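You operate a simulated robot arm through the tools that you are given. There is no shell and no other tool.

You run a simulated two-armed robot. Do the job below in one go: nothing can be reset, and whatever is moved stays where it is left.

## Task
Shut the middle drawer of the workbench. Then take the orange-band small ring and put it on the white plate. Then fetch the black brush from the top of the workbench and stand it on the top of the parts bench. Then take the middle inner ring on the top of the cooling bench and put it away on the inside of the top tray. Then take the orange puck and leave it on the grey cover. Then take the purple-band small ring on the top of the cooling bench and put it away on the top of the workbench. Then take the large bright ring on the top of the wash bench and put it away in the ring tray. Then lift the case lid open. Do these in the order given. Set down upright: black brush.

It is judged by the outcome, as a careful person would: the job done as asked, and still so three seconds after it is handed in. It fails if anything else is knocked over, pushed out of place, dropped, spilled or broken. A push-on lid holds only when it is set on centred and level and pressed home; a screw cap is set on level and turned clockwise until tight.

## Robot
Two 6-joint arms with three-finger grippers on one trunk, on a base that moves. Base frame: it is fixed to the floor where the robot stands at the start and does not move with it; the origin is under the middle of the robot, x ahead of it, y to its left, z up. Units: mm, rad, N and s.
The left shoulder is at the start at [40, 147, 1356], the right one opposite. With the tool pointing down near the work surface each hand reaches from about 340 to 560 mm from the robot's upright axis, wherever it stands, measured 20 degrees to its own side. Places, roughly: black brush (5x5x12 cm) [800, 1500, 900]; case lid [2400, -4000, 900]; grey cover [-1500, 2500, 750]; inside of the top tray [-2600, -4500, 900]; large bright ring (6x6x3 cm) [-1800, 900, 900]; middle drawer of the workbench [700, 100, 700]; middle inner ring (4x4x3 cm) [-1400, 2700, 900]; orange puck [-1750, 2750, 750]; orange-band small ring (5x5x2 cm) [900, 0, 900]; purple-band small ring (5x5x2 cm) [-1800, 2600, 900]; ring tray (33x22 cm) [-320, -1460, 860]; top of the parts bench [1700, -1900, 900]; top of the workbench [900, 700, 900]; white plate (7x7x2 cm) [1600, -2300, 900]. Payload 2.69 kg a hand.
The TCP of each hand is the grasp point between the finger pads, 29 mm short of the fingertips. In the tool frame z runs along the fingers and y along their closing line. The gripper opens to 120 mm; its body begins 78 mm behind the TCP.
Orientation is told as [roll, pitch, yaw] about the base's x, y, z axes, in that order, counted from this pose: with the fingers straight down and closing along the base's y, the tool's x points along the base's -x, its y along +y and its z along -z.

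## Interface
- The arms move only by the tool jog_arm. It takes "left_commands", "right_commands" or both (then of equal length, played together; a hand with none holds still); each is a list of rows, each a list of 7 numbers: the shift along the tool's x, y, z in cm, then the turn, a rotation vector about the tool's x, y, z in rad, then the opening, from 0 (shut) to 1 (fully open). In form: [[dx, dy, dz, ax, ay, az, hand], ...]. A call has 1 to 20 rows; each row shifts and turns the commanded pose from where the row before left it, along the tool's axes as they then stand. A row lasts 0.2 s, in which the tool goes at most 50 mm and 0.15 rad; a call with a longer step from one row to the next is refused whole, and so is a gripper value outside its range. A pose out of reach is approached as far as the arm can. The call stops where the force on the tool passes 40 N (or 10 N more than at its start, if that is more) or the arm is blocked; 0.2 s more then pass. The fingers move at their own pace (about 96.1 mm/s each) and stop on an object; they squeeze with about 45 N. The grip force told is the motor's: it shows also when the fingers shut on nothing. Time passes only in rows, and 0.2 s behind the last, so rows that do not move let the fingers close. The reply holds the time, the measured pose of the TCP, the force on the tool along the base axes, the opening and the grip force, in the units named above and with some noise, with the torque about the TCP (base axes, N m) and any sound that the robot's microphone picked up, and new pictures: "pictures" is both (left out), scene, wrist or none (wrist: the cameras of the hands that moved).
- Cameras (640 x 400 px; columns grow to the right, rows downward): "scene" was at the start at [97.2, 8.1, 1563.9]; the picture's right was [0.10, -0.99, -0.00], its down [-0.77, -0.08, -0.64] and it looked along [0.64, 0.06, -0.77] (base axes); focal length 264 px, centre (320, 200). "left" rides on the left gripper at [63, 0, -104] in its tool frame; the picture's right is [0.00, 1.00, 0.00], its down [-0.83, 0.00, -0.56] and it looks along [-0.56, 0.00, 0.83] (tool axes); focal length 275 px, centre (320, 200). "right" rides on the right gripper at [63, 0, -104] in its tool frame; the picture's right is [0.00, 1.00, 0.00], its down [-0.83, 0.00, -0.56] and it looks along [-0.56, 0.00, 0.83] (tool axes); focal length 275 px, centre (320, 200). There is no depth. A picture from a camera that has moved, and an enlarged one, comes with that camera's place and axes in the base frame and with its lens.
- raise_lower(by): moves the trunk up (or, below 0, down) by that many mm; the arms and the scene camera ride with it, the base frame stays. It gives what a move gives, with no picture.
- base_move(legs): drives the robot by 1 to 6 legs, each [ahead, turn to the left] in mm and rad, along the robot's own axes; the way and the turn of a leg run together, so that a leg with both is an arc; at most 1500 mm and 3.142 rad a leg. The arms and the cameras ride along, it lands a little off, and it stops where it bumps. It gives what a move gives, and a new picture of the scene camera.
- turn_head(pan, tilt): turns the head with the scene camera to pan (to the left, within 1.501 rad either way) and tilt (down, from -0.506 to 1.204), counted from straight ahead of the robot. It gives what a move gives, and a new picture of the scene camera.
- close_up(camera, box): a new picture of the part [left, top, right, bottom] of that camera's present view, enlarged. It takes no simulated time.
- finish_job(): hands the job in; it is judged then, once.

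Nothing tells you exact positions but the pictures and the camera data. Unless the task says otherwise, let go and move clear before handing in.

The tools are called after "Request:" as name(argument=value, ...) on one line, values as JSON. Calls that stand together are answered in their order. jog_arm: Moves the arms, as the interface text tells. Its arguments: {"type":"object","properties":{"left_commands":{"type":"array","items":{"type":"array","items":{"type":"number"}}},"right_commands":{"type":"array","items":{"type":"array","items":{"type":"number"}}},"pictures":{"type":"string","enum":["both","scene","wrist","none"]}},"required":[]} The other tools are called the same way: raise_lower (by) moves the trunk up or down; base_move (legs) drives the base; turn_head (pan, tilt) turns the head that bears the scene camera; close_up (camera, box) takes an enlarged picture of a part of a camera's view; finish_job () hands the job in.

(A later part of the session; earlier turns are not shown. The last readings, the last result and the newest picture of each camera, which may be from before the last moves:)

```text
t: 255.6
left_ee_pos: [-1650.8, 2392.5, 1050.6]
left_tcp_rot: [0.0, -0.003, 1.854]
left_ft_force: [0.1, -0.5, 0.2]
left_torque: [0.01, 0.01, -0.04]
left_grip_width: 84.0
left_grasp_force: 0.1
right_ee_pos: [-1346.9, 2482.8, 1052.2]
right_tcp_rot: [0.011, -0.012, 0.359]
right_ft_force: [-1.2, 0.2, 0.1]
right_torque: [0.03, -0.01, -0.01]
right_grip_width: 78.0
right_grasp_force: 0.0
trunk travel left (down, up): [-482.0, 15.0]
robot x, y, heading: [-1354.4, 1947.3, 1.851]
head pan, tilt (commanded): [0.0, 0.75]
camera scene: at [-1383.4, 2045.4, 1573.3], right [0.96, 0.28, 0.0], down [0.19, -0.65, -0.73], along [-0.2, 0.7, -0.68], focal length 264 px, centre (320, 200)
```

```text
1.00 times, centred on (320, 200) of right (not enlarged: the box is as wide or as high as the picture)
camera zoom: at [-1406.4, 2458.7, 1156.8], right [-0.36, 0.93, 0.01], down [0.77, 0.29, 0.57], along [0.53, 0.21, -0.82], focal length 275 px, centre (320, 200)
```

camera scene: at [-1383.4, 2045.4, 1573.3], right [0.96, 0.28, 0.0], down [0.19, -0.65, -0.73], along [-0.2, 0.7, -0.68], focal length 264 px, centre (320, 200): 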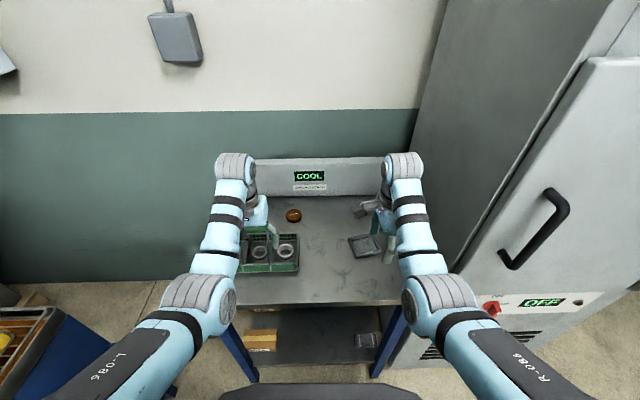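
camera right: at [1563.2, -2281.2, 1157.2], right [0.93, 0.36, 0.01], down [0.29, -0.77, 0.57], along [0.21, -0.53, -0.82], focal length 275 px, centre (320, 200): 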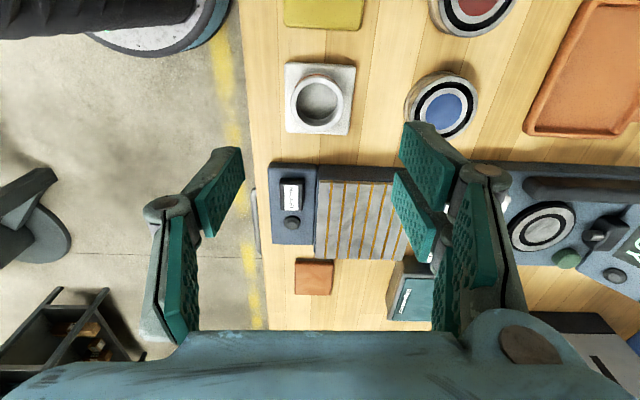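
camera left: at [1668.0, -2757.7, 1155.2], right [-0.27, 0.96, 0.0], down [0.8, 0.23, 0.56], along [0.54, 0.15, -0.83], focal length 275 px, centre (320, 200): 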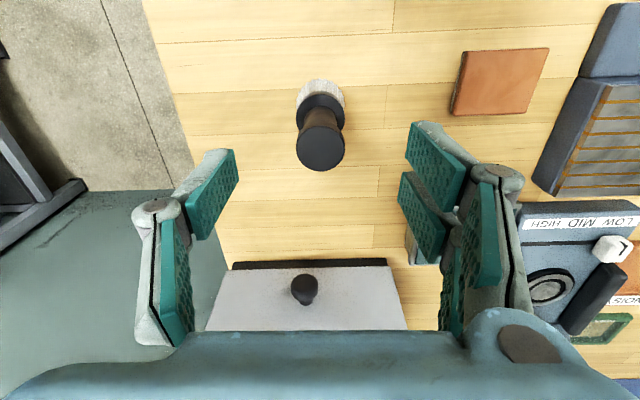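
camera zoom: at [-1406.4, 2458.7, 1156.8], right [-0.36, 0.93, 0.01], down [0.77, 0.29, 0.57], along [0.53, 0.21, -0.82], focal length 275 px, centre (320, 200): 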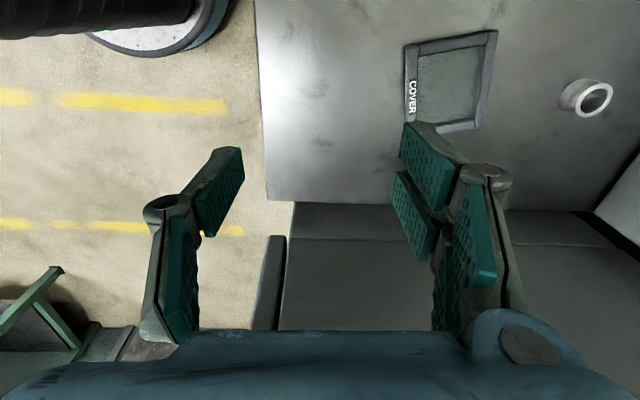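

I now have good fixes: the small ring is at about (−1436, 2736) with the bench at z≈858. That's about 330 mm in from the front edge, so I'll need a low trunk and a tilted hand. First I'll back off and measure my own base's front edge, to know how close I can stand.

Request:
base_move(legs=[[-260, 0]])

Request:
turn_head(pan=0.0, tilt=1.2)

Request:
close_up(camera="scene", box=[200, 180, 440, 300])

Request:
raise_lower(by=-200)

Request:
close_up(camera="scene", box=[160, 120, 480, 320])

```text
t: 257.5
left_ee_pos: [-1580.1, 2146.8, 1048.1]
left_tcp_rot: [-0.003, 0.0, 1.853]
left_ft_force: [-0.1, 0.9, -0.6]
left_torque: [-0.01, -0.03, -0.02]
left_grip_width: 83.8
left_grasp_force: 0.2
right_ee_pos: [-1276.1, 2235.6, 1051.5]
right_tcp_rot: [0.01, -0.011, 0.36]
right_ft_force: [-0.3, 0.6, -1.0]
right_torque: [-0.04, -0.01, 0.03]
right_grip_width: 77.9
right_grasp_force: 0.1
trunk travel left (down, up): [-482.0, 15.0]
robot x, y, heading: [-1282.4, 1697.0, 1.851]
head pan, tilt (commanded): [0.0, 0.75]
camera scene: at [-1312.6, 1801.0, 1572.8], right [0.96, 0.28, 0.0], down [0.19, -0.66, -0.73], along [-0.2, 0.7, -0.68], focal length 264 px, centre (320, 200)
```

scene: 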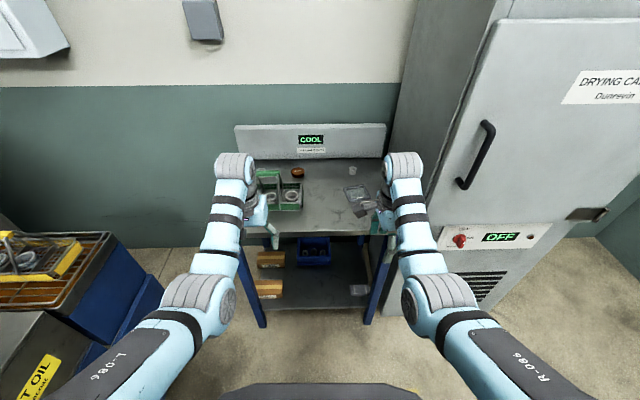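

```text
t: 258.4
left_ee_pos: [-1579.4, 2143.3, 1050.9]
left_tcp_rot: [-0.001, -0.005, 1.853]
left_ft_force: [-0.5, -0.1, -0.2]
left_torque: [0.02, -0.01, -0.01]
left_grip_width: 84.0
left_grasp_force: 0.1
right_ee_pos: [-1276.1, 2232.0, 1054.5]
right_tcp_rot: [0.015, -0.012, 0.362]
right_ft_force: [-0.2, 0.0, -0.5]
right_torque: [0.01, -0.05, 0.0]
right_grip_width: 77.9
right_grasp_force: 0.0
trunk travel left (down, up): [-482.0, 15.0]
robot x, y, heading: [-1287.0, 1697.7, 1.856]
head pan, tilt (commanded): [0.0, 1.201]
camera scene: at [-1303.4, 1769.4, 1541.6], right [0.96, 0.28, 0.0], down [0.26, -0.89, -0.36], along [-0.1, 0.35, -0.93], focal length 264 px, centre (320, 200)
```

scene: 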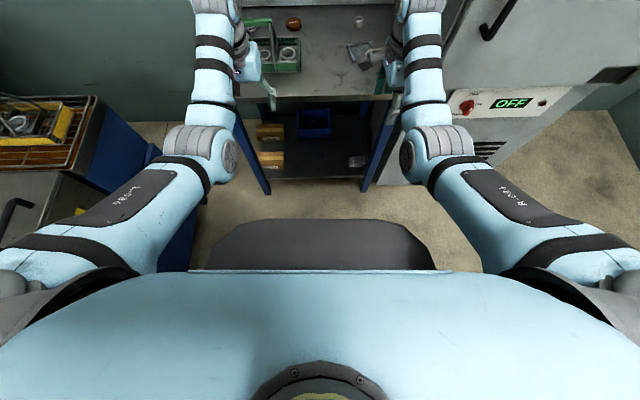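

```text
2.67 times, centred on (320, 240) of scene
camera zoom: at [-1303.4, 1769.4, 1541.6], right [0.96, 0.28, 0.0], down [0.26, -0.89, -0.36], along [-0.1, 0.35, -0.93], focal length 705 px, centre (320, 93)
```

zoom: 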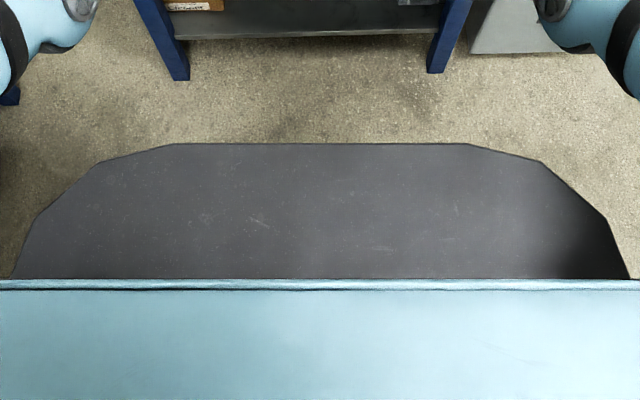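

```text
t: 260.5
left_ee_pos: [-1580.1, 2143.4, 850.2]
left_tcp_rot: [-0.002, -0.004, 1.853]
left_ft_force: [-0.3, -0.3, 0.1]
left_torque: [-0.02, 0.0, -0.03]
left_grip_width: 84.0
left_grasp_force: 0.0
right_ee_pos: [-1274.8, 2232.8, 853.0]
right_tcp_rot: [0.013, -0.014, 0.361]
right_ft_force: [-0.1, -0.5, 0.4]
right_torque: [0.01, 0.0, -0.01]
right_grip_width: 78.1
right_grasp_force: 0.2
trunk travel left (down, up): [-282.0, 215.0]
robot x, y, heading: [-1286.8, 1692.1, 1.85]
head pan, tilt (commanded): [0.0, 1.201]
```

```text
2.00 times, centred on (320, 220) of scene
camera zoom: at [-1303.6, 1770.2, 1341.1], right [0.96, 0.28, 0.0], down [0.26, -0.9, -0.36], along [-0.1, 0.35, -0.93], focal length 529 px, centre (320, 160)
```

zoom: 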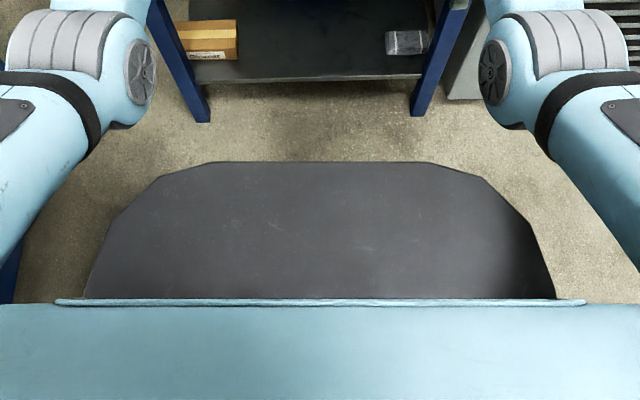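

I'll take one more zoom at this height for a consistent base-edge measurement.

Request:
close_up(camera="scene", box=[200, 180, 440, 300])

Request:
turn_head(pan=0.0, tilt=0.8)

Request:
close_up(camera="scene", box=[160, 80, 480, 280])

```text
2.67 times, centred on (320, 240) of scene
camera zoom: at [-1303.6, 1770.2, 1341.1], right [0.96, 0.28, 0.0], down [0.26, -0.9, -0.36], along [-0.1, 0.35, -0.93], focal length 705 px, centre (320, 93)
```

zoom: 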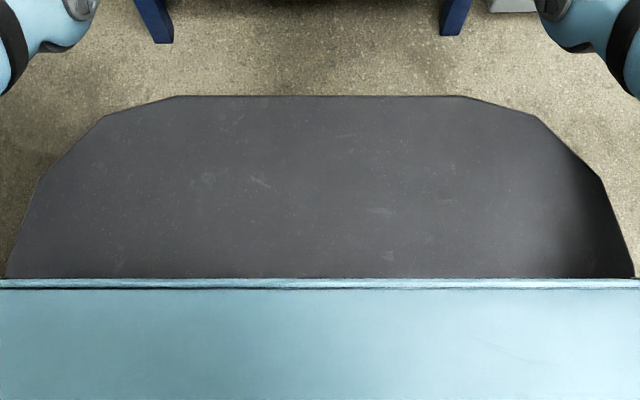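

```text
t: 261.4
left_ee_pos: [-1579.6, 2144.1, 850.2]
left_tcp_rot: [-0.002, -0.003, 1.855]
left_ft_force: [0.1, -0.5, 0.9]
left_torque: [0.0, 0.01, -0.01]
left_grip_width: 84.1
left_grasp_force: 0.1
right_ee_pos: [-1274.8, 2232.4, 853.1]
right_tcp_rot: [0.011, -0.013, 0.361]
right_ft_force: [-0.4, -0.6, 0.3]
right_torque: [0.0, 0.01, 0.01]
right_grip_width: 78.0
right_grasp_force: 0.1
trunk travel left (down, up): [-282.0, 215.0]
robot x, y, heading: [-1282.4, 1694.7, 1.852]
head pan, tilt (commanded): [0.0, 0.799]
camera scene: at [-1310.5, 1794.0, 1368.8], right [0.96, 0.28, 0.0], down [0.2, -0.69, -0.7], along [-0.19, 0.67, -0.72], focal length 264 px, centre (320, 200)
```

scene: 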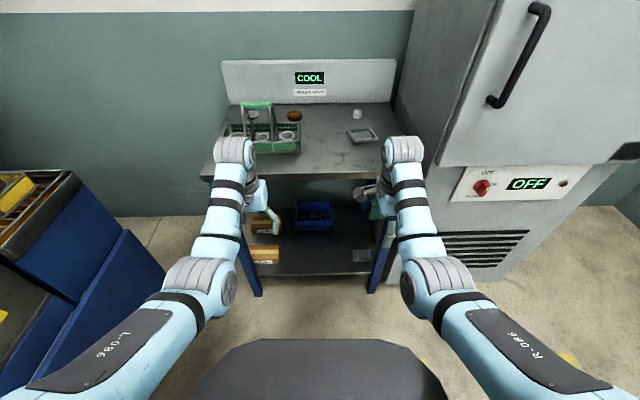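

```text
2.00 times, centred on (320, 180) of scene
camera zoom: at [-1310.5, 1794.0, 1368.8], right [0.96, 0.28, 0.0], down [0.2, -0.69, -0.7], along [-0.19, 0.67, -0.72], focal length 529 px, centre (320, 240)
```

zoom: 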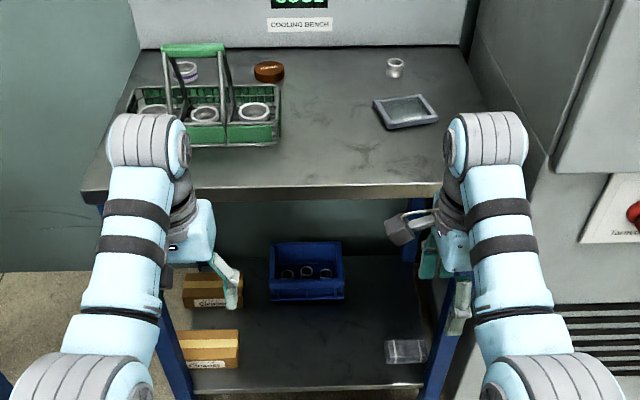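

The dark plate turns out to ride with the trunk (front only about 220 mm from my axis), so I can stand closer than I thought. I'll check the wheeled base's rim from the wrist camera.

Request:
close_up(camera="right", box=[0, 0, 320, 200])

Request:
close_up(camera="left", box=[0, 0, 640, 400])

```text
2.00 times, centred on (160, 100) of right
camera zoom: at [-1334.3, 2209.5, 956.5], right [-0.36, 0.93, 0.01], down [0.77, 0.29, 0.57], along [0.53, 0.21, -0.82], focal length 551 px, centre (640, 400)
```

zoom: 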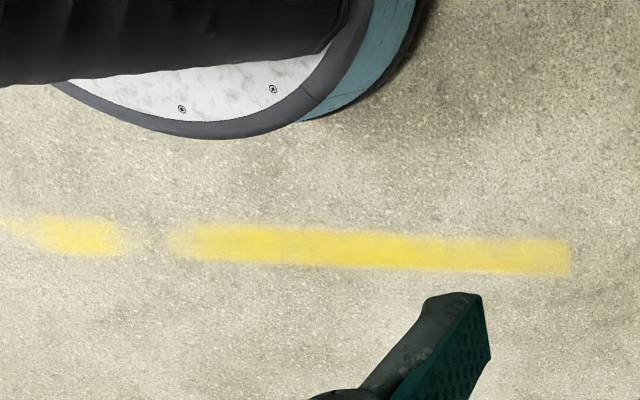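

```text
1.00 times, centred on (320, 200) of left (not enlarged: the box is as wide or as high as the picture)
camera zoom: at [-1560.6, 2081.9, 954.6], right [-0.96, -0.27, 0.0], down [-0.23, 0.8, 0.56], along [-0.15, 0.54, -0.83], focal length 275 px, centre (320, 200)
```

zoom: 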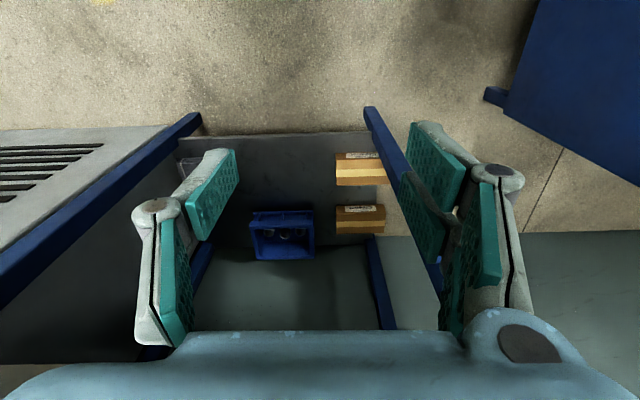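

The wheeled base is a low disc of about 280 mm radius, which fits under the bench's bottom shelf (z≈248). So I can roll in until the bench edge is about 240 mm from my axis. I'll fold the left hand up and forward out of the way before that.

Request:
jog_arm(left_commands=[[0, 0, 0, 0, -0.14, 0, 0.3], [0, 0, 0, 0, -0.14, 0, 0.3], [0, 0, 0, 0, -0.14, 0, 0.3], [0, 0, 0, 0, -0.14, 0, 0.3], [0, 0, 0, 0, -0.14, 0, 0.3], [0, 0, 0, 0, -0.14, 0, 0.3], [0, 0, 0, 0, -0.14, 0, 0.3], [0, 0, 0, 0, -0.14, 0, 0.3], [-3, 0, -1.5, 0, 0, 0, 0.3], [-3, 0, -1.5, 0, 0, 0, 0.3], [-3, 0, -1.5, 0, 0, 0, 0.3], [-3, 0, -1.5, 0, 0, 0, 0.3], [-3, 0, -1.5, 0, 0, 0, 0.3]], pictures="scene")

```text
t: 264.4
left_ee_pos: [-1606.4, 2133.9, 1016.1]
left_tcp_rot: [0.184, -1.121, 1.725]
left_ft_force: [-0.4, -0.2, 0.6]
left_torque: [0.01, -0.03, 0.0]
left_grip_width: 36.0
left_grasp_force: 0.1
right_ee_pos: [-1274.8, 2233.4, 852.9]
right_tcp_rot: [0.013, -0.014, 0.362]
right_ft_force: [-0.1, 0.0, -0.2]
right_torque: [-0.01, 0.01, 0.01]
right_grip_width: 77.9
right_grasp_force: 0.0
trunk travel left (down, up): [-282.0, 215.0]
robot x, y, heading: [-1284.3, 1697.6, 1.852]
head pan, tilt (commanded): [0.0, 0.799]
stopped in row 13 (left hand): the arm was blocked; the commanded pose is now the measured one
camera scene: at [-1310.5, 1793.9, 1368.9], right [0.96, 0.28, 0.0], down [0.2, -0.69, -0.7], along [-0.19, 0.67, -0.72], focal length 264 px, centre (320, 200)
```

scene: 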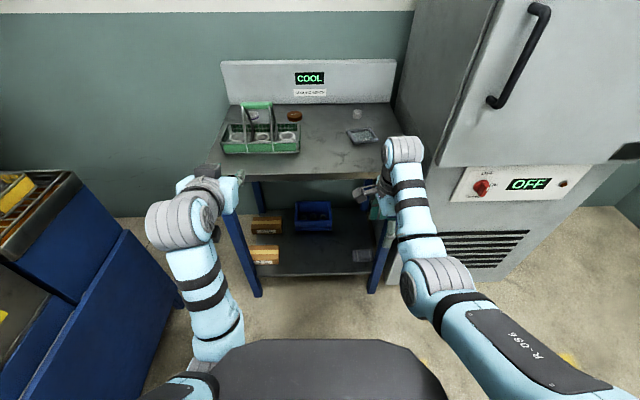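

The left hand is now up and pointing forward. I'll raise the trunk partway so both hands clear everything, then drive in under the bench edge in two steps.

Request:
raise_lower(by=97)

Request:
base_move(legs=[[380, 0.006]])

Request:
close_up(camera="right", box=[0, 0, 640, 400])

```text
t: 265.7
left_ee_pos: [-1607.8, 2134.8, 1111.9]
left_tcp_rot: [0.181, -1.118, 1.729]
left_ft_force: [0.7, 0.0, 0.2]
left_torque: [0.0, -0.01, 0.01]
left_grip_width: 36.0
left_grasp_force: 0.0
right_ee_pos: [-1275.9, 2233.2, 949.3]
right_tcp_rot: [0.012, -0.012, 0.362]
right_ft_force: [0.4, -0.3, 0.8]
right_torque: [0.01, 0.01, 0.0]
right_grip_width: 77.9
right_grasp_force: 0.0
trunk travel left (down, up): [-379.0, 118.0]
robot x, y, heading: [-1282.4, 1694.1, 1.847]
head pan, tilt (commanded): [0.0, 0.799]
```

```text
t: 268.1
left_ee_pos: [-1713.5, 2494.3, 1112.6]
left_tcp_rot: [0.181, -1.121, 1.731]
left_ft_force: [0.5, 0.3, 0.6]
left_torque: [0.01, 0.0, 0.03]
left_grip_width: 36.0
left_grasp_force: 0.1
right_ee_pos: [-1381.0, 2594.7, 950.0]
right_tcp_rot: [0.014, -0.012, 0.362]
right_ft_force: [0.2, 0.5, 0.1]
right_torque: [0.02, -0.02, 0.0]
right_grip_width: 77.8
right_grasp_force: 0.1
trunk travel left (down, up): [-379.0, 118.0]
robot x, y, heading: [-1387.2, 2060.0, 1.858]
head pan, tilt (commanded): [0.0, 0.799]
camera scene: at [-1416.0, 2155.4, 1465.7], right [0.96, 0.28, 0.0], down [0.2, -0.69, -0.7], along [-0.2, 0.67, -0.72], focal length 264 px, centre (320, 200)
```

scene: 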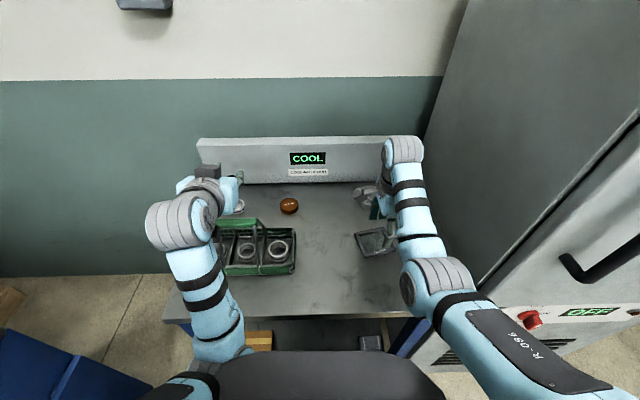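

```text
1.00 times, centred on (320, 200) of right (not enlarged: the box is as wide or as high as the picture)
camera zoom: at [-1440.9, 2571.4, 1054.0], right [-0.36, 0.93, 0.01], down [0.77, 0.29, 0.57], along [0.52, 0.21, -0.82], focal length 275 px, centre (320, 200)
```

zoom: 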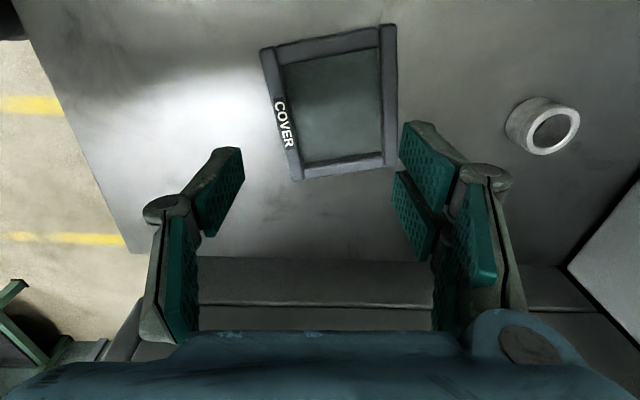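

The geometry holds up: the ring is at about (−1436, 2737). I'll roll in the last 95 mm.

Request:
base_move(legs=[[95, 0]])

Request:
close_up(camera="right", box=[0, 0, 640, 400])

```text
t: 269.2
left_ee_pos: [-1739.0, 2581.6, 1114.9]
left_tcp_rot: [0.184, -1.126, 1.729]
left_ft_force: [0.2, -1.7, -0.1]
left_torque: [0.01, -0.04, 0.0]
left_grip_width: 35.8
left_grasp_force: 0.0
right_ee_pos: [-1406.9, 2682.1, 951.8]
right_tcp_rot: [0.019, -0.012, 0.363]
right_ft_force: [0.1, -0.8, 0.7]
right_torque: [0.07, -0.02, 0.0]
right_grip_width: 78.1
right_grasp_force: 0.0
trunk travel left (down, up): [-379.0, 118.0]
robot x, y, heading: [-1416.6, 2151.6, 1.856]
head pan, tilt (commanded): [0.0, 0.799]
camera scene: at [-1440.6, 2239.2, 1466.3], right [0.96, 0.28, 0.0], down [0.2, -0.68, -0.7], along [-0.2, 0.67, -0.71], focal length 264 px, centre (320, 200)
```

scene: 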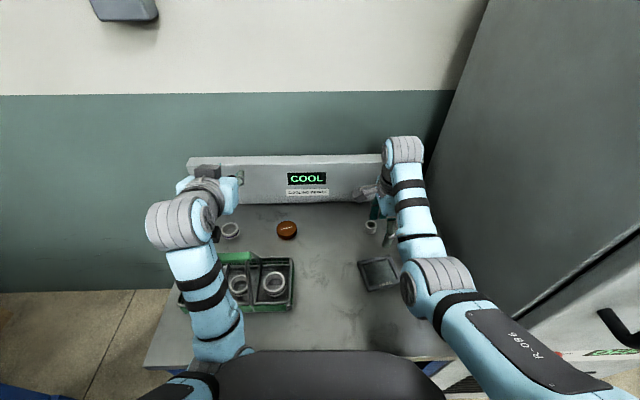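

```text
1.00 times, centred on (320, 200) of right (not enlarged: the box is as wide or as high as the picture)
camera zoom: at [-1466.3, 2657.6, 1057.0], right [-0.36, 0.93, 0.02], down [0.77, 0.29, 0.57], along [0.52, 0.22, -0.82], focal length 275 px, centre (320, 200)
```

zoom: 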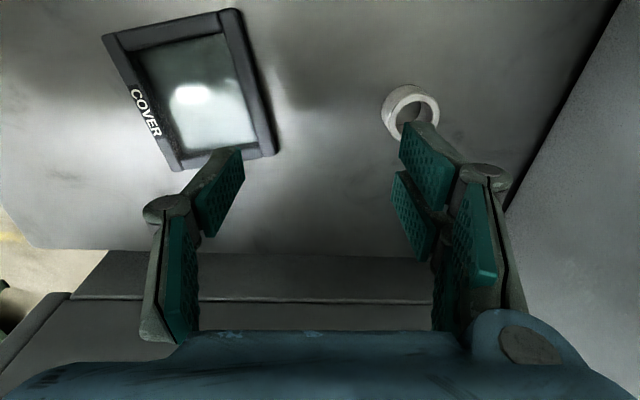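

The ring is about 62 mm further ahead of the hand. I'll extend toward it at the current height and see if the reach suffices.

Request:
jog_arm(right_commands=[[0.2, 1.5, 0, 0, 0, 0, 0.75], [0.2, 1.5, 0, 0, 0, 0, 0.75], [0.2, 1.5, 0, 0, 0, 0, 0.75], [0.2, 1.5, 0, 0, 0, 0, 0.75], [0, 0, 0, 0, 0, 0, 0.75]], pictures="wrist")

```text
t: 270.4
left_ee_pos: [-1740.3, 2587.7, 1112.4]
left_tcp_rot: [0.185, -1.119, 1.729]
left_ft_force: [0.4, 0.2, -0.3]
left_torque: [0.0, -0.01, 0.01]
left_grip_width: 36.0
left_grasp_force: 0.0
right_ee_pos: [-1433.8, 2734.7, 952.6]
right_tcp_rot: [0.015, -0.011, 0.363]
right_ft_force: [0.2, 0.4, 0.5]
right_torque: [-0.01, 0.04, -0.02]
right_grip_width: 90.2
right_grasp_force: 0.1
right hand out of reach, approached as far as the arm can: row 4
trunk travel left (down, up): [-379.0, 118.0]
robot x, y, heading: [-1413.5, 2147.4, 1.86]
head pan, tilt (commanded): [0.0, 0.799]
camera right: at [-1493.6, 2711.5, 1055.6], right [-0.36, 0.93, 0.01], down [0.77, 0.29, 0.57], along [0.52, 0.21, -0.82], focal length 275 px, centre (320, 200)
```

right: 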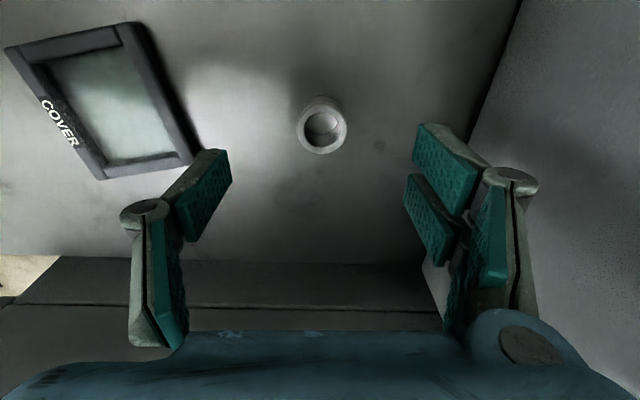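

The hand is centred over the ring. I'll descend by lowering the trunk 58 mm, which keeps the arm's reach the same.

Request:
raise_lower(by=-45)

Request:
close_up(camera="right", box=[0, 0, 640, 400])

Request:
close_up(camera="scene", box=[120, 120, 440, 320])

```text
t: 271.3
left_ee_pos: [-1741.1, 2588.2, 1066.1]
left_tcp_rot: [0.183, -1.118, 1.728]
left_ft_force: [-0.4, 0.6, -0.2]
left_torque: [0.02, 0.02, -0.02]
left_grip_width: 35.9
left_grasp_force: 0.1
right_ee_pos: [-1433.6, 2735.7, 906.0]
right_tcp_rot: [0.013, -0.011, 0.363]
right_ft_force: [0.0, -0.2, -0.4]
right_torque: [0.02, 0.02, 0.0]
right_grip_width: 90.2
right_grasp_force: 0.1
trunk travel left (down, up): [-334.0, 163.0]
robot x, y, heading: [-1416.2, 2153.5, 1.854]
head pan, tilt (commanded): [0.0, 0.799]
```

```text
1.00 times, centred on (320, 200) of right (not enlarged: the box is as wide or as high as the picture)
camera zoom: at [-1494.0, 2712.0, 1009.7], right [-0.36, 0.93, 0.01], down [0.77, 0.29, 0.57], along [0.52, 0.21, -0.82], focal length 275 px, centre (320, 200)
```

zoom: 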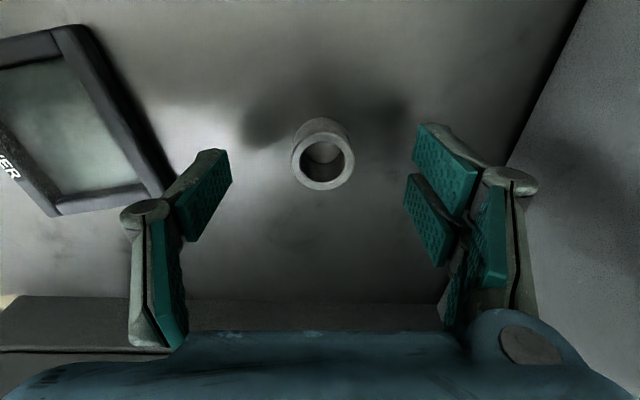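

```text
2.00 times, centred on (280, 220) of scene
camera zoom: at [-1443.4, 2248.8, 1420.2], right [0.96, 0.28, 0.0], down [0.2, -0.69, -0.7], along [-0.2, 0.67, -0.72], focal length 529 px, centre (400, 160)
```

zoom: 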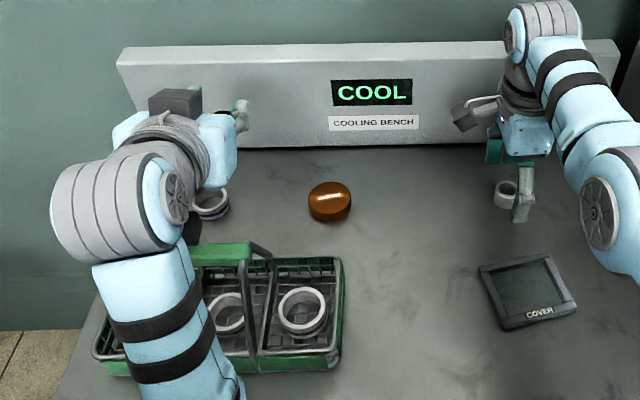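

Good alignment. Lowering the last bit, then closing on the ring.

Request:
raise_lower(by=-13)

Request:
jog_arm(right_commands=[[0.3, 0, 0, 0, 0, 0, 0.75], [0, 0, 0, 0, 0, 0, 0.45], [0, 0, 0, 0, 0, 0, 0], [0, 0, 0, 0, 0, 0, 0], [0, 0, 0, 0, 0, 0, 0], [0, 0, 0, 0, 0, 0, 0]], pictures="wrist")

```text
t: 271.9
left_ee_pos: [-1741.9, 2586.9, 1052.7]
left_tcp_rot: [0.183, -1.117, 1.728]
left_ft_force: [1.4, -0.8, 0.1]
left_torque: [0.0, 0.03, 0.0]
left_grip_width: 36.0
left_grasp_force: 0.0
right_ee_pos: [-1435.1, 2735.6, 892.6]
right_tcp_rot: [0.012, -0.012, 0.363]
right_ft_force: [0.8, 0.2, -0.5]
right_torque: [0.0, 0.02, 0.03]
right_grip_width: 90.1
right_grasp_force: 0.0
trunk travel left (down, up): [-321.0, 176.0]
robot x, y, heading: [-1420.0, 2152.1, 1.858]
head pan, tilt (commanded): [0.0, 0.799]
```

```text
t: 273.3
left_ee_pos: [-1740.8, 2587.6, 1053.5]
left_tcp_rot: [0.184, -1.117, 1.727]
left_ft_force: [-1.1, 0.2, -0.1]
left_torque: [0.04, 0.01, 0.04]
left_grip_width: 35.9
left_grasp_force: 0.2
right_ee_pos: [-1438.4, 2736.3, 893.1]
right_tcp_rot: [0.013, -0.015, 0.364]
right_ft_force: [-0.6, -0.1, -0.4]
right_torque: [0.0, 0.03, -0.01]
right_grip_width: 31.9
right_grasp_force: 44.4
trunk travel left (down, up): [-321.0, 176.0]
robot x, y, heading: [-1416.1, 2151.8, 1.854]
head pan, tilt (commanded): [0.0, 0.799]
camera right: at [-1496.8, 2710.9, 997.0], right [-0.36, 0.93, 0.01], down [0.77, 0.29, 0.57], along [0.52, 0.21, -0.82], focal length 275 px, centre (320, 200)
```

right: 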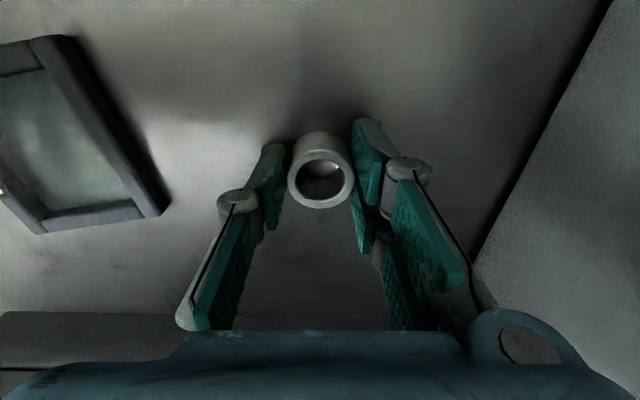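

The ring is gripped (31.9 mm). I'll lift by raising the trunk and then check it's still held.

Request:
raise_lower(by=20)

Request:
raise_lower(by=80)

Request:
close_up(camera="right", box=[0, 0, 640, 400])

```text
t: 274.0
left_ee_pos: [-1739.9, 2588.4, 1073.0]
left_tcp_rot: [0.182, -1.12, 1.729]
left_ft_force: [-0.6, 0.1, -0.3]
left_torque: [0.0, -0.01, -0.02]
left_grip_width: 35.7
left_grasp_force: 0.0
right_ee_pos: [-1437.5, 2734.1, 913.7]
right_tcp_rot: [0.012, -0.013, 0.363]
right_ft_force: [0.4, -0.5, -0.9]
right_torque: [-0.04, 0.0, -0.02]
right_grip_width: 31.6
right_grasp_force: 45.0
trunk travel left (down, up): [-341.0, 156.0]
robot x, y, heading: [-1415.9, 2154.0, 1.862]
head pan, tilt (commanded): [0.0, 0.799]
```

```text
t: 275.2
left_ee_pos: [-1740.0, 2588.8, 1152.9]
left_tcp_rot: [0.184, -1.117, 1.728]
left_ft_force: [-0.2, -0.4, -0.9]
left_torque: [-0.01, -0.02, 0.0]
left_grip_width: 36.0
left_grasp_force: 0.1
right_ee_pos: [-1437.8, 2734.6, 994.9]
right_tcp_rot: [0.012, -0.014, 0.362]
right_ft_force: [0.1, 0.7, -1.1]
right_torque: [-0.01, 0.0, 0.01]
right_grip_width: 31.8
right_grasp_force: 45.2
trunk travel left (down, up): [-421.0, 76.0]
robot x, y, heading: [-1415.1, 2151.5, 1.861]
head pan, tilt (commanded): [0.0, 0.799]
```

```text
1.00 times, centred on (320, 200) of right (not enlarged: the box is as wide or as high as the picture)
camera zoom: at [-1496.7, 2710.9, 1097.8], right [-0.36, 0.93, 0.01], down [0.77, 0.29, 0.57], along [0.52, 0.21, -0.82], focal length 275 px, centre (320, 200)
```

zoom: 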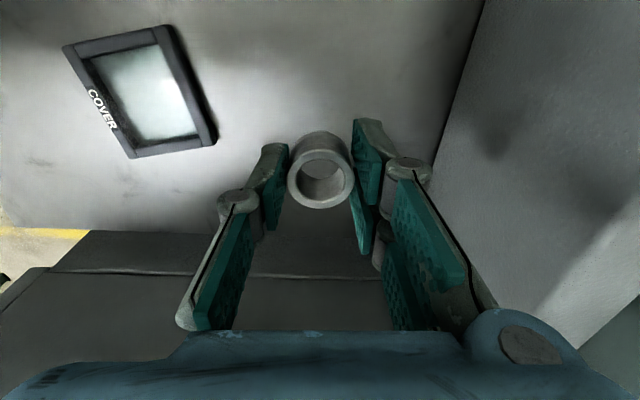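

The ring is securely held. I'll back out from the bench, raise the trunk, and look around for the way to the top tray at about (−2600, −4500).

Request:
base_move(legs=[[-480, 0]])

Request:
raise_lower(by=70)

Request:
turn_head(pan=1.5, tilt=0.3)

```text
t: 278.0
left_ee_pos: [-1605.1, 2127.4, 1153.3]
left_tcp_rot: [0.184, -1.115, 1.728]
left_ft_force: [0.7, 0.2, -0.5]
left_torque: [0.0, -0.02, -0.02]
left_grip_width: 36.1
left_grasp_force: 0.0
right_ee_pos: [-1302.7, 2272.2, 993.6]
right_tcp_rot: [0.012, -0.013, 0.361]
right_ft_force: [0.1, -0.4, -1.2]
right_torque: [-0.01, 0.02, 0.0]
right_grip_width: 31.7
right_grasp_force: 44.8
trunk travel left (down, up): [-421.0, 76.0]
robot x, y, heading: [-1281.9, 1690.1, 1.852]
head pan, tilt (commanded): [0.0, 0.799]
camera scene: at [-1308.8, 1788.2, 1508.0], right [0.96, 0.28, 0.0], down [0.2, -0.69, -0.7], along [-0.19, 0.67, -0.72], focal length 264 px, centre (320, 200)
```

scene: 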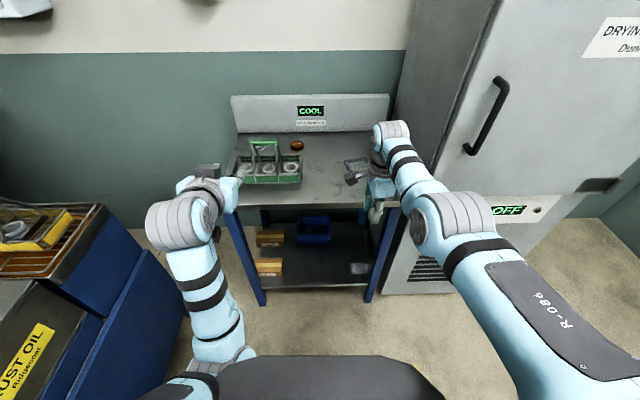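

```text
t: 279.1
left_ee_pos: [-1605.4, 2126.5, 1223.8]
left_tcp_rot: [0.185, -1.118, 1.727]
left_ft_force: [-0.4, 0.6, 0.1]
left_torque: [0.04, -0.02, 0.0]
left_grip_width: 36.2
left_grasp_force: 0.1
right_ee_pos: [-1301.1, 2271.8, 1064.5]
right_tcp_rot: [0.012, -0.013, 0.36]
right_ft_force: [-0.4, -0.6, -0.4]
right_torque: [0.04, 0.0, 0.0]
right_grip_width: 31.8
right_grasp_force: 44.7
trunk travel left (down, up): [-491.0, 6.0]
robot x, y, heading: [-1281.1, 1686.2, 1.852]
head pan, tilt (commanded): [0.0, 0.799]
```

```text
t: 280.7
left_ee_pos: [-1605.9, 2125.9, 1223.5]
left_tcp_rot: [0.181, -1.117, 1.726]
left_ft_force: [1.4, -0.5, 0.4]
left_torque: [-0.01, 0.0, -0.01]
left_grip_width: 36.1
left_grasp_force: 0.0
right_ee_pos: [-1301.6, 2271.3, 1063.7]
right_tcp_rot: [0.012, -0.012, 0.36]
right_ft_force: [0.7, -0.5, -0.2]
right_torque: [0.01, 0.02, 0.02]
right_grip_width: 31.6
right_grasp_force: 45.1
trunk travel left (down, up): [-491.0, 6.0]
robot x, y, heading: [-1280.9, 1687.4, 1.852]
head pan, tilt (commanded): [1.499, 0.3]
camera scene: at [-1376.9, 1689.0, 1622.2], right [-0.21, 0.98, 0.0], down [0.29, 0.06, -0.96], along [-0.93, -0.2, -0.3], focal length 264 px, centre (320, 200)
```

scene: 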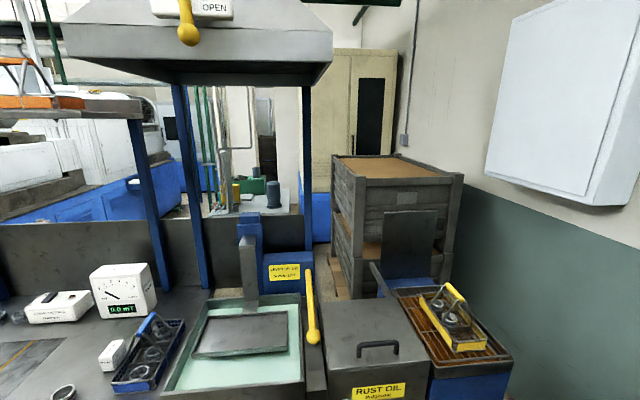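

I'll turn clockwise (the free side) to face down the room and look for a route to the tray.

Request:
base_move(legs=[[0, -1.571], [0, -1.562]])

Request:
turn_head(pan=0.0, tilt=0.25)

Request:
turn_head(pan=-0.7, tilt=0.25)

```text
t: 288.7
left_ee_pos: [-944.1, 1258.8, 1223.3]
left_tcp_rot: [0.186, -1.116, -1.391]
left_ft_force: [-0.6, 0.7, -0.4]
left_torque: [-0.01, 0.01, 0.01]
left_grip_width: 35.8
left_grasp_force: 0.0
right_ee_pos: [-1242.9, 1105.9, 1064.5]
right_tcp_rot: [0.012, -0.011, -2.758]
right_ft_force: [0.2, 0.9, 0.0]
right_torque: [0.05, 0.02, 0.0]
right_grip_width: 31.4
right_grasp_force: 44.4
trunk travel left (down, up): [-491.0, 6.0]
robot x, y, heading: [-1278.3, 1688.4, -1.265]
head pan, tilt (commanded): [1.499, 0.3]
camera scene: at [-1182.3, 1691.3, 1622.2], right [0.23, -0.97, 0.0], down [-0.29, -0.07, -0.96], along [0.93, 0.22, -0.3], focal length 264 px, centre (320, 200)
```

scene: 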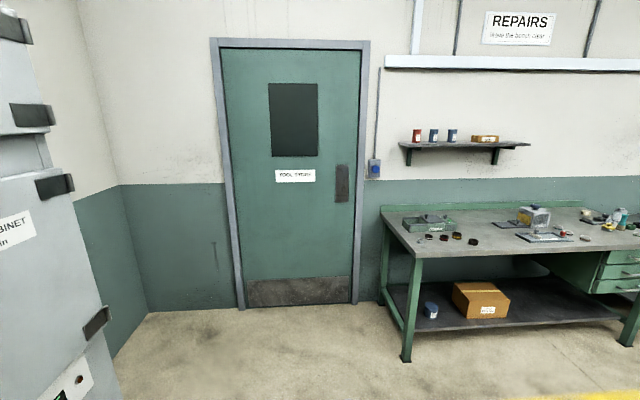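

```text
t: 290.3
left_ee_pos: [-944.3, 1258.7, 1223.2]
left_tcp_rot: [0.188, -1.118, -1.391]
left_ft_force: [0.5, -1.0, -0.3]
left_torque: [-0.03, 0.01, 0.0]
left_grip_width: 36.1
left_grasp_force: 0.1
right_ee_pos: [-1245.0, 1105.4, 1063.7]
right_tcp_rot: [0.014, -0.011, -2.757]
right_ft_force: [-0.2, 0.5, -1.1]
right_torque: [-0.03, -0.03, 0.02]
right_grip_width: 31.6
right_grasp_force: 44.6
trunk travel left (down, up): [-491.0, 6.0]
robot x, y, heading: [-1281.9, 1689.1, -1.269]
head pan, tilt (commanded): [0.0, 0.25]
camera scene: at [-1245.2, 1580.3, 1626.9], right [-0.95, -0.3, 0.0], down [-0.08, 0.24, -0.97], along [0.29, -0.92, -0.25], focal length 264 px, centre (320, 200)
```

scene: 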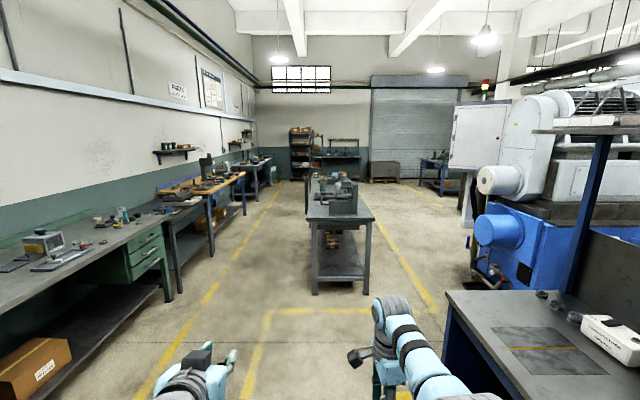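

```text
t: 291.4
left_ee_pos: [-943.8, 1259.7, 1223.3]
left_tcp_rot: [0.184, -1.116, -1.39]
left_ft_force: [-0.1, -0.2, 0.5]
left_torque: [-0.03, 0.0, -0.03]
left_grip_width: 36.1
left_grasp_force: 0.1
right_ee_pos: [-1244.6, 1106.4, 1063.2]
right_tcp_rot: [0.013, -0.012, -2.755]
right_ft_force: [0.8, 0.2, -1.4]
right_torque: [0.0, 0.01, 0.02]
right_grip_width: 31.8
right_grasp_force: 44.8
trunk travel left (down, up): [-491.0, 6.0]
robot x, y, heading: [-1280.3, 1688.1, -1.262]
head pan, tilt (commanded): [-0.7, 0.25]
camera scene: at [-1309.1, 1582.9, 1626.9], right [-0.92, 0.38, 0.0], down [0.09, 0.23, -0.97], along [-0.37, -0.9, -0.25], focal length 264 px, centre (320, 200)
```

scene: 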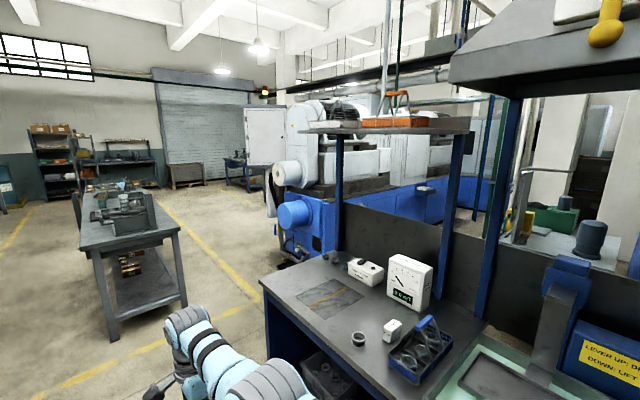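

The island stands in the middle, with a second aisle between it and the blue machine. I'll go down past the wash bench, cut across between it and the island, and follow that far aisle toward the blue table near the roller door.

Request:
base_move(legs=[[0, -0.015], [1500, 0], [230, 0], [0, -1.571]])

Request:
turn_head(pan=0.0, tilt=0.4)

Request:
turn_head(pan=0.9, tilt=0.3)

```text
t: 304.2
left_ee_pos: [-1200.6, -306.9, 1222.4]
left_tcp_rot: [0.187, -1.114, -2.947]
left_ft_force: [0.0, -0.3, -0.8]
left_torque: [0.0, 0.02, 0.02]
left_grip_width: 35.9
left_grasp_force: 0.0
right_ee_pos: [-1359.1, -7.6, 1064.0]
right_tcp_rot: [0.012, -0.011, 1.972]
right_ft_force: [0.3, -0.1, -0.8]
right_torque: [0.0, -0.02, 0.01]
right_grip_width: 31.7
right_grasp_force: 44.7
trunk travel left (down, up): [-491.0, 6.0]
robot x, y, heading: [-779.2, 36.7, -2.824]
head pan, tilt (commanded): [-0.7, 0.25]
camera scene: at [-883.2, 65.2, 1626.9], right [0.37, 0.93, 0.0], down [0.23, -0.09, -0.97], along [-0.9, 0.36, -0.25], focal length 264 px, centre (320, 200)
```

scene: 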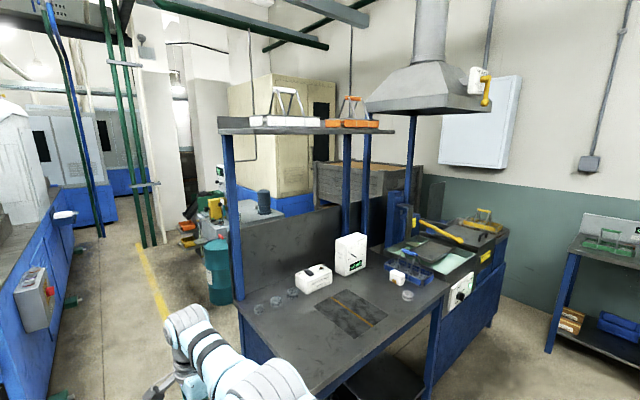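

```text
t: 305.3
left_ee_pos: [-1200.8, -305.7, 1223.2]
left_tcp_rot: [0.189, -1.116, -2.948]
left_ft_force: [-0.1, -0.8, 0.4]
left_torque: [-0.03, 0.0, 0.0]
left_grip_width: 36.1
left_grasp_force: 0.1
right_ee_pos: [-1358.1, -7.7, 1063.8]
right_tcp_rot: [0.012, -0.011, 1.97]
right_ft_force: [-0.2, -0.3, -0.6]
right_torque: [0.01, 0.01, 0.01]
right_grip_width: 31.4
right_grasp_force: 45.0
trunk travel left (down, up): [-491.0, 6.0]
robot x, y, heading: [-778.2, 38.8, -2.82]
head pan, tilt (commanded): [0.0, 0.4]
camera scene: at [-884.3, 2.0, 1612.9], right [-0.32, 0.95, 0.0], down [0.37, 0.12, -0.92], along [-0.87, -0.29, -0.39], focal length 264 px, centre (320, 200)
```

scene: 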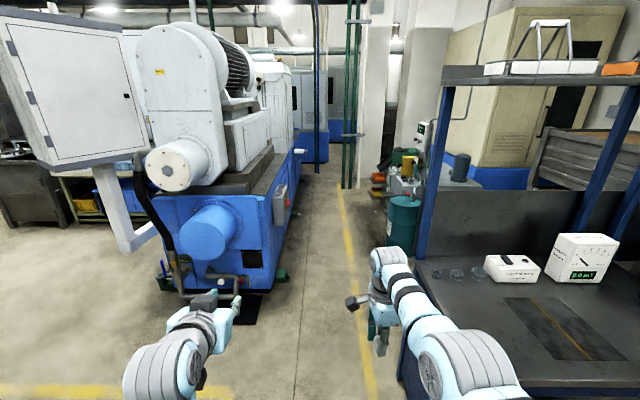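

```text
t: 306.5
left_ee_pos: [-1200.6, -305.5, 1221.9]
left_tcp_rot: [0.188, -1.115, -2.948]
left_ft_force: [0.9, -0.9, -1.3]
left_torque: [-0.01, -0.02, -0.04]
left_grip_width: 36.0
left_grasp_force: 0.2
right_ee_pos: [-1358.1, -7.3, 1063.3]
right_tcp_rot: [0.013, -0.013, 1.972]
right_ft_force: [0.9, -1.1, -0.2]
right_torque: [-0.01, 0.01, 0.03]
right_grip_width: 31.7
right_grasp_force: 45.1
trunk travel left (down, up): [-491.0, 6.0]
robot x, y, heading: [-778.0, 34.3, -2.82]
head pan, tilt (commanded): [0.901, 0.3]
camera scene: at [-828.3, -56.4, 1622.2], right [-0.94, 0.34, 0.0], down [0.1, 0.28, -0.96], along [-0.33, -0.9, -0.3], focal length 264 px, centre (320, 200)
```

scene: 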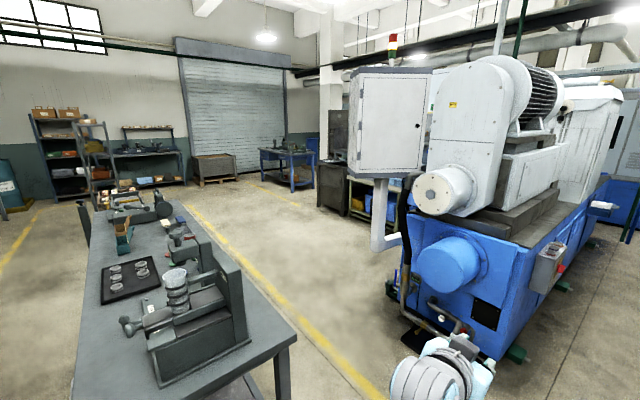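

The way between the machine and the island is clear. I'll go across, turn left into the far aisle, and drive along it.

Request:
base_move(legs=[[0, -0.03], [970, 0], [0, 1.571]])

Request:
turn_head(pan=0.0, tilt=0.3)

```text
t: 315.7
left_ee_pos: [-1372.4, -677.2, 1223.5]
left_tcp_rot: [0.188, -1.116, -1.403]
left_ft_force: [0.1, -0.7, -0.3]
left_torque: [0.03, 0.0, -0.02]
left_grip_width: 35.9
left_grasp_force: 0.1
right_ee_pos: [-1674.0, -828.8, 1064.2]
right_tcp_rot: [0.012, -0.012, -2.767]
right_ft_force: [0.2, -0.1, -1.0]
right_torque: [0.0, 0.0, 0.0]
right_grip_width: 31.5
right_grasp_force: 45.4
trunk travel left (down, up): [-491.0, 6.0]
robot x, y, heading: [-1699.6, -244.5, -1.272]
head pan, tilt (commanded): [0.901, 0.3]
camera scene: at [-1610.0, -298.6, 1622.2], right [-0.36, -0.93, 0.0], down [-0.28, 0.11, -0.96], along [0.89, -0.35, -0.3], focal length 264 px, centre (320, 200)
```

scene: 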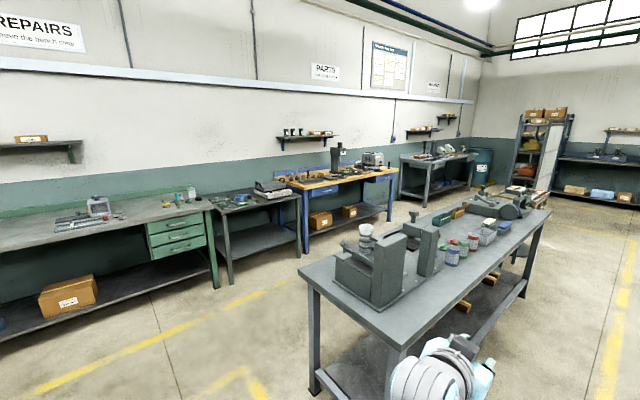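

```text
t: 316.9
left_ee_pos: [-1372.0, -677.1, 1223.6]
left_tcp_rot: [0.188, -1.117, -1.403]
left_ft_force: [-0.6, -0.7, 0.1]
left_torque: [0.02, -0.03, -0.03]
left_grip_width: 35.9
left_grasp_force: 0.0
right_ee_pos: [-1674.1, -829.1, 1063.8]
right_tcp_rot: [0.012, -0.014, -2.765]
right_ft_force: [0.0, -0.7, -0.9]
right_torque: [0.0, 0.02, -0.01]
right_grip_width: 31.6
right_grasp_force: 45.2
trunk travel left (down, up): [-491.0, 6.0]
robot x, y, heading: [-1702.4, -244.7, -1.277]
head pan, tilt (commanded): [0.0, 0.3]
camera scene: at [-1669.1, -353.6, 1622.2], right [-0.96, -0.29, 0.0], down [-0.09, 0.28, -0.96], along [0.28, -0.91, -0.3], focal length 264 px, centre (320, 200)
```

scene: 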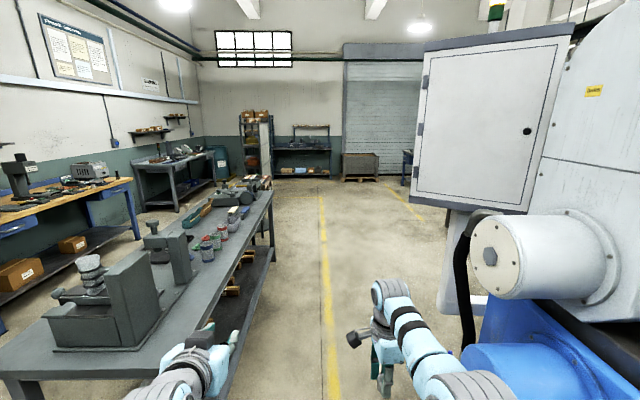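

Clear ahead. Driving along this aisle, then I'll look toward the tray.

Request:
base_move(legs=[[1500, 0], [1000, 0]])

Request:
turn_head(pan=-0.9, tilt=0.3)

Request:
close_up(camera="scene", box=[160, 80, 480, 280])

```text
t: 329.0
left_ee_pos: [-673.0, -3060.9, 1224.6]
left_tcp_rot: [0.187, -1.116, -1.418]
left_ft_force: [0.9, 0.5, 0.4]
left_torque: [0.03, 0.03, -0.03]
left_grip_width: 36.1
left_grasp_force: 0.0
right_ee_pos: [-975.9, -3206.3, 1065.0]
right_tcp_rot: [0.013, -0.012, -2.779]
right_ft_force: [0.0, -0.4, -0.6]
right_torque: [-0.01, 0.0, 0.0]
right_grip_width: 31.6
right_grasp_force: 45.0
trunk travel left (down, up): [-491.0, 6.0]
robot x, y, heading: [-1000.6, -2625.5, -1.286]
head pan, tilt (commanded): [0.0, 0.3]
camera scene: at [-965.2, -2732.8, 1622.3], right [-0.96, -0.28, 0.0], down [-0.08, 0.28, -0.96], along [0.27, -0.92, -0.29], focal length 264 px, centre (320, 200)
```

scene: 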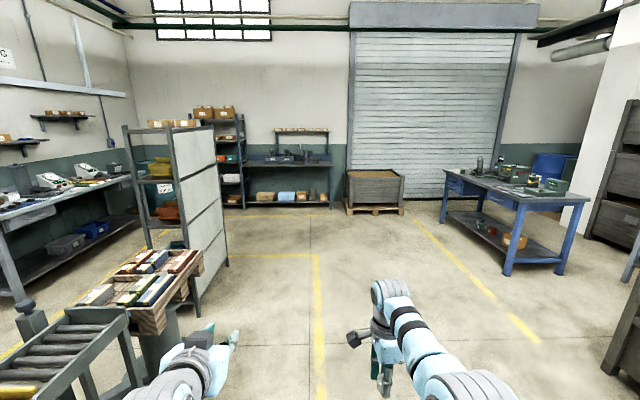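

```text
t: 330.2
left_ee_pos: [-671.3, -3061.1, 1222.5]
left_tcp_rot: [0.186, -1.118, -1.416]
left_ft_force: [0.5, -0.6, -0.2]
left_torque: [-0.01, -0.01, -0.02]
left_grip_width: 36.0
left_grasp_force: 0.0
right_ee_pos: [-975.9, -3208.2, 1064.1]
right_tcp_rot: [0.011, -0.012, -2.782]
right_ft_force: [-0.2, 0.7, -0.7]
right_torque: [0.02, 0.02, 0.0]
right_grip_width: 31.7
right_grasp_force: 44.9
trunk travel left (down, up): [-491.0, 6.0]
robot x, y, heading: [-999.9, -2623.8, -1.293]
head pan, tilt (commanded): [-0.901, 0.3]
camera scene: at [-1044.8, -2720.8, 1622.2], right [-0.82, 0.58, 0.0], down [0.17, 0.24, -0.96], along [-0.55, -0.78, -0.3], focal length 264 px, centre (320, 200)
```

scene: 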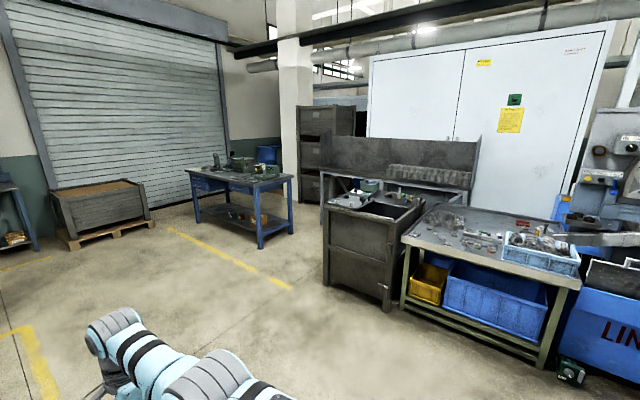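

```text
2.00 times, centred on (320, 180) of scene
camera zoom: at [-1044.8, -2720.8, 1622.2], right [-0.82, 0.58, 0.0], down [0.17, 0.24, -0.96], along [-0.55, -0.78, -0.3], focal length 529 px, centre (320, 240)
```

zoom: 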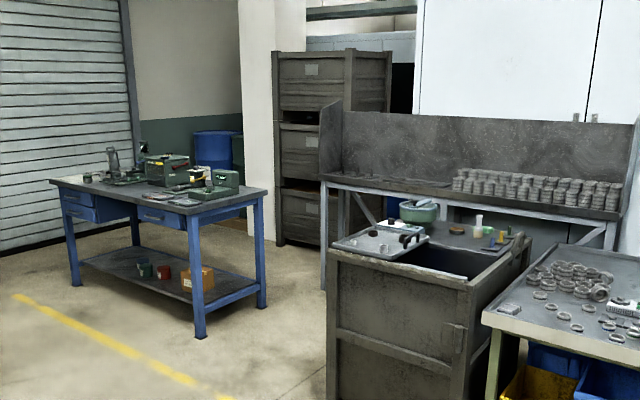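

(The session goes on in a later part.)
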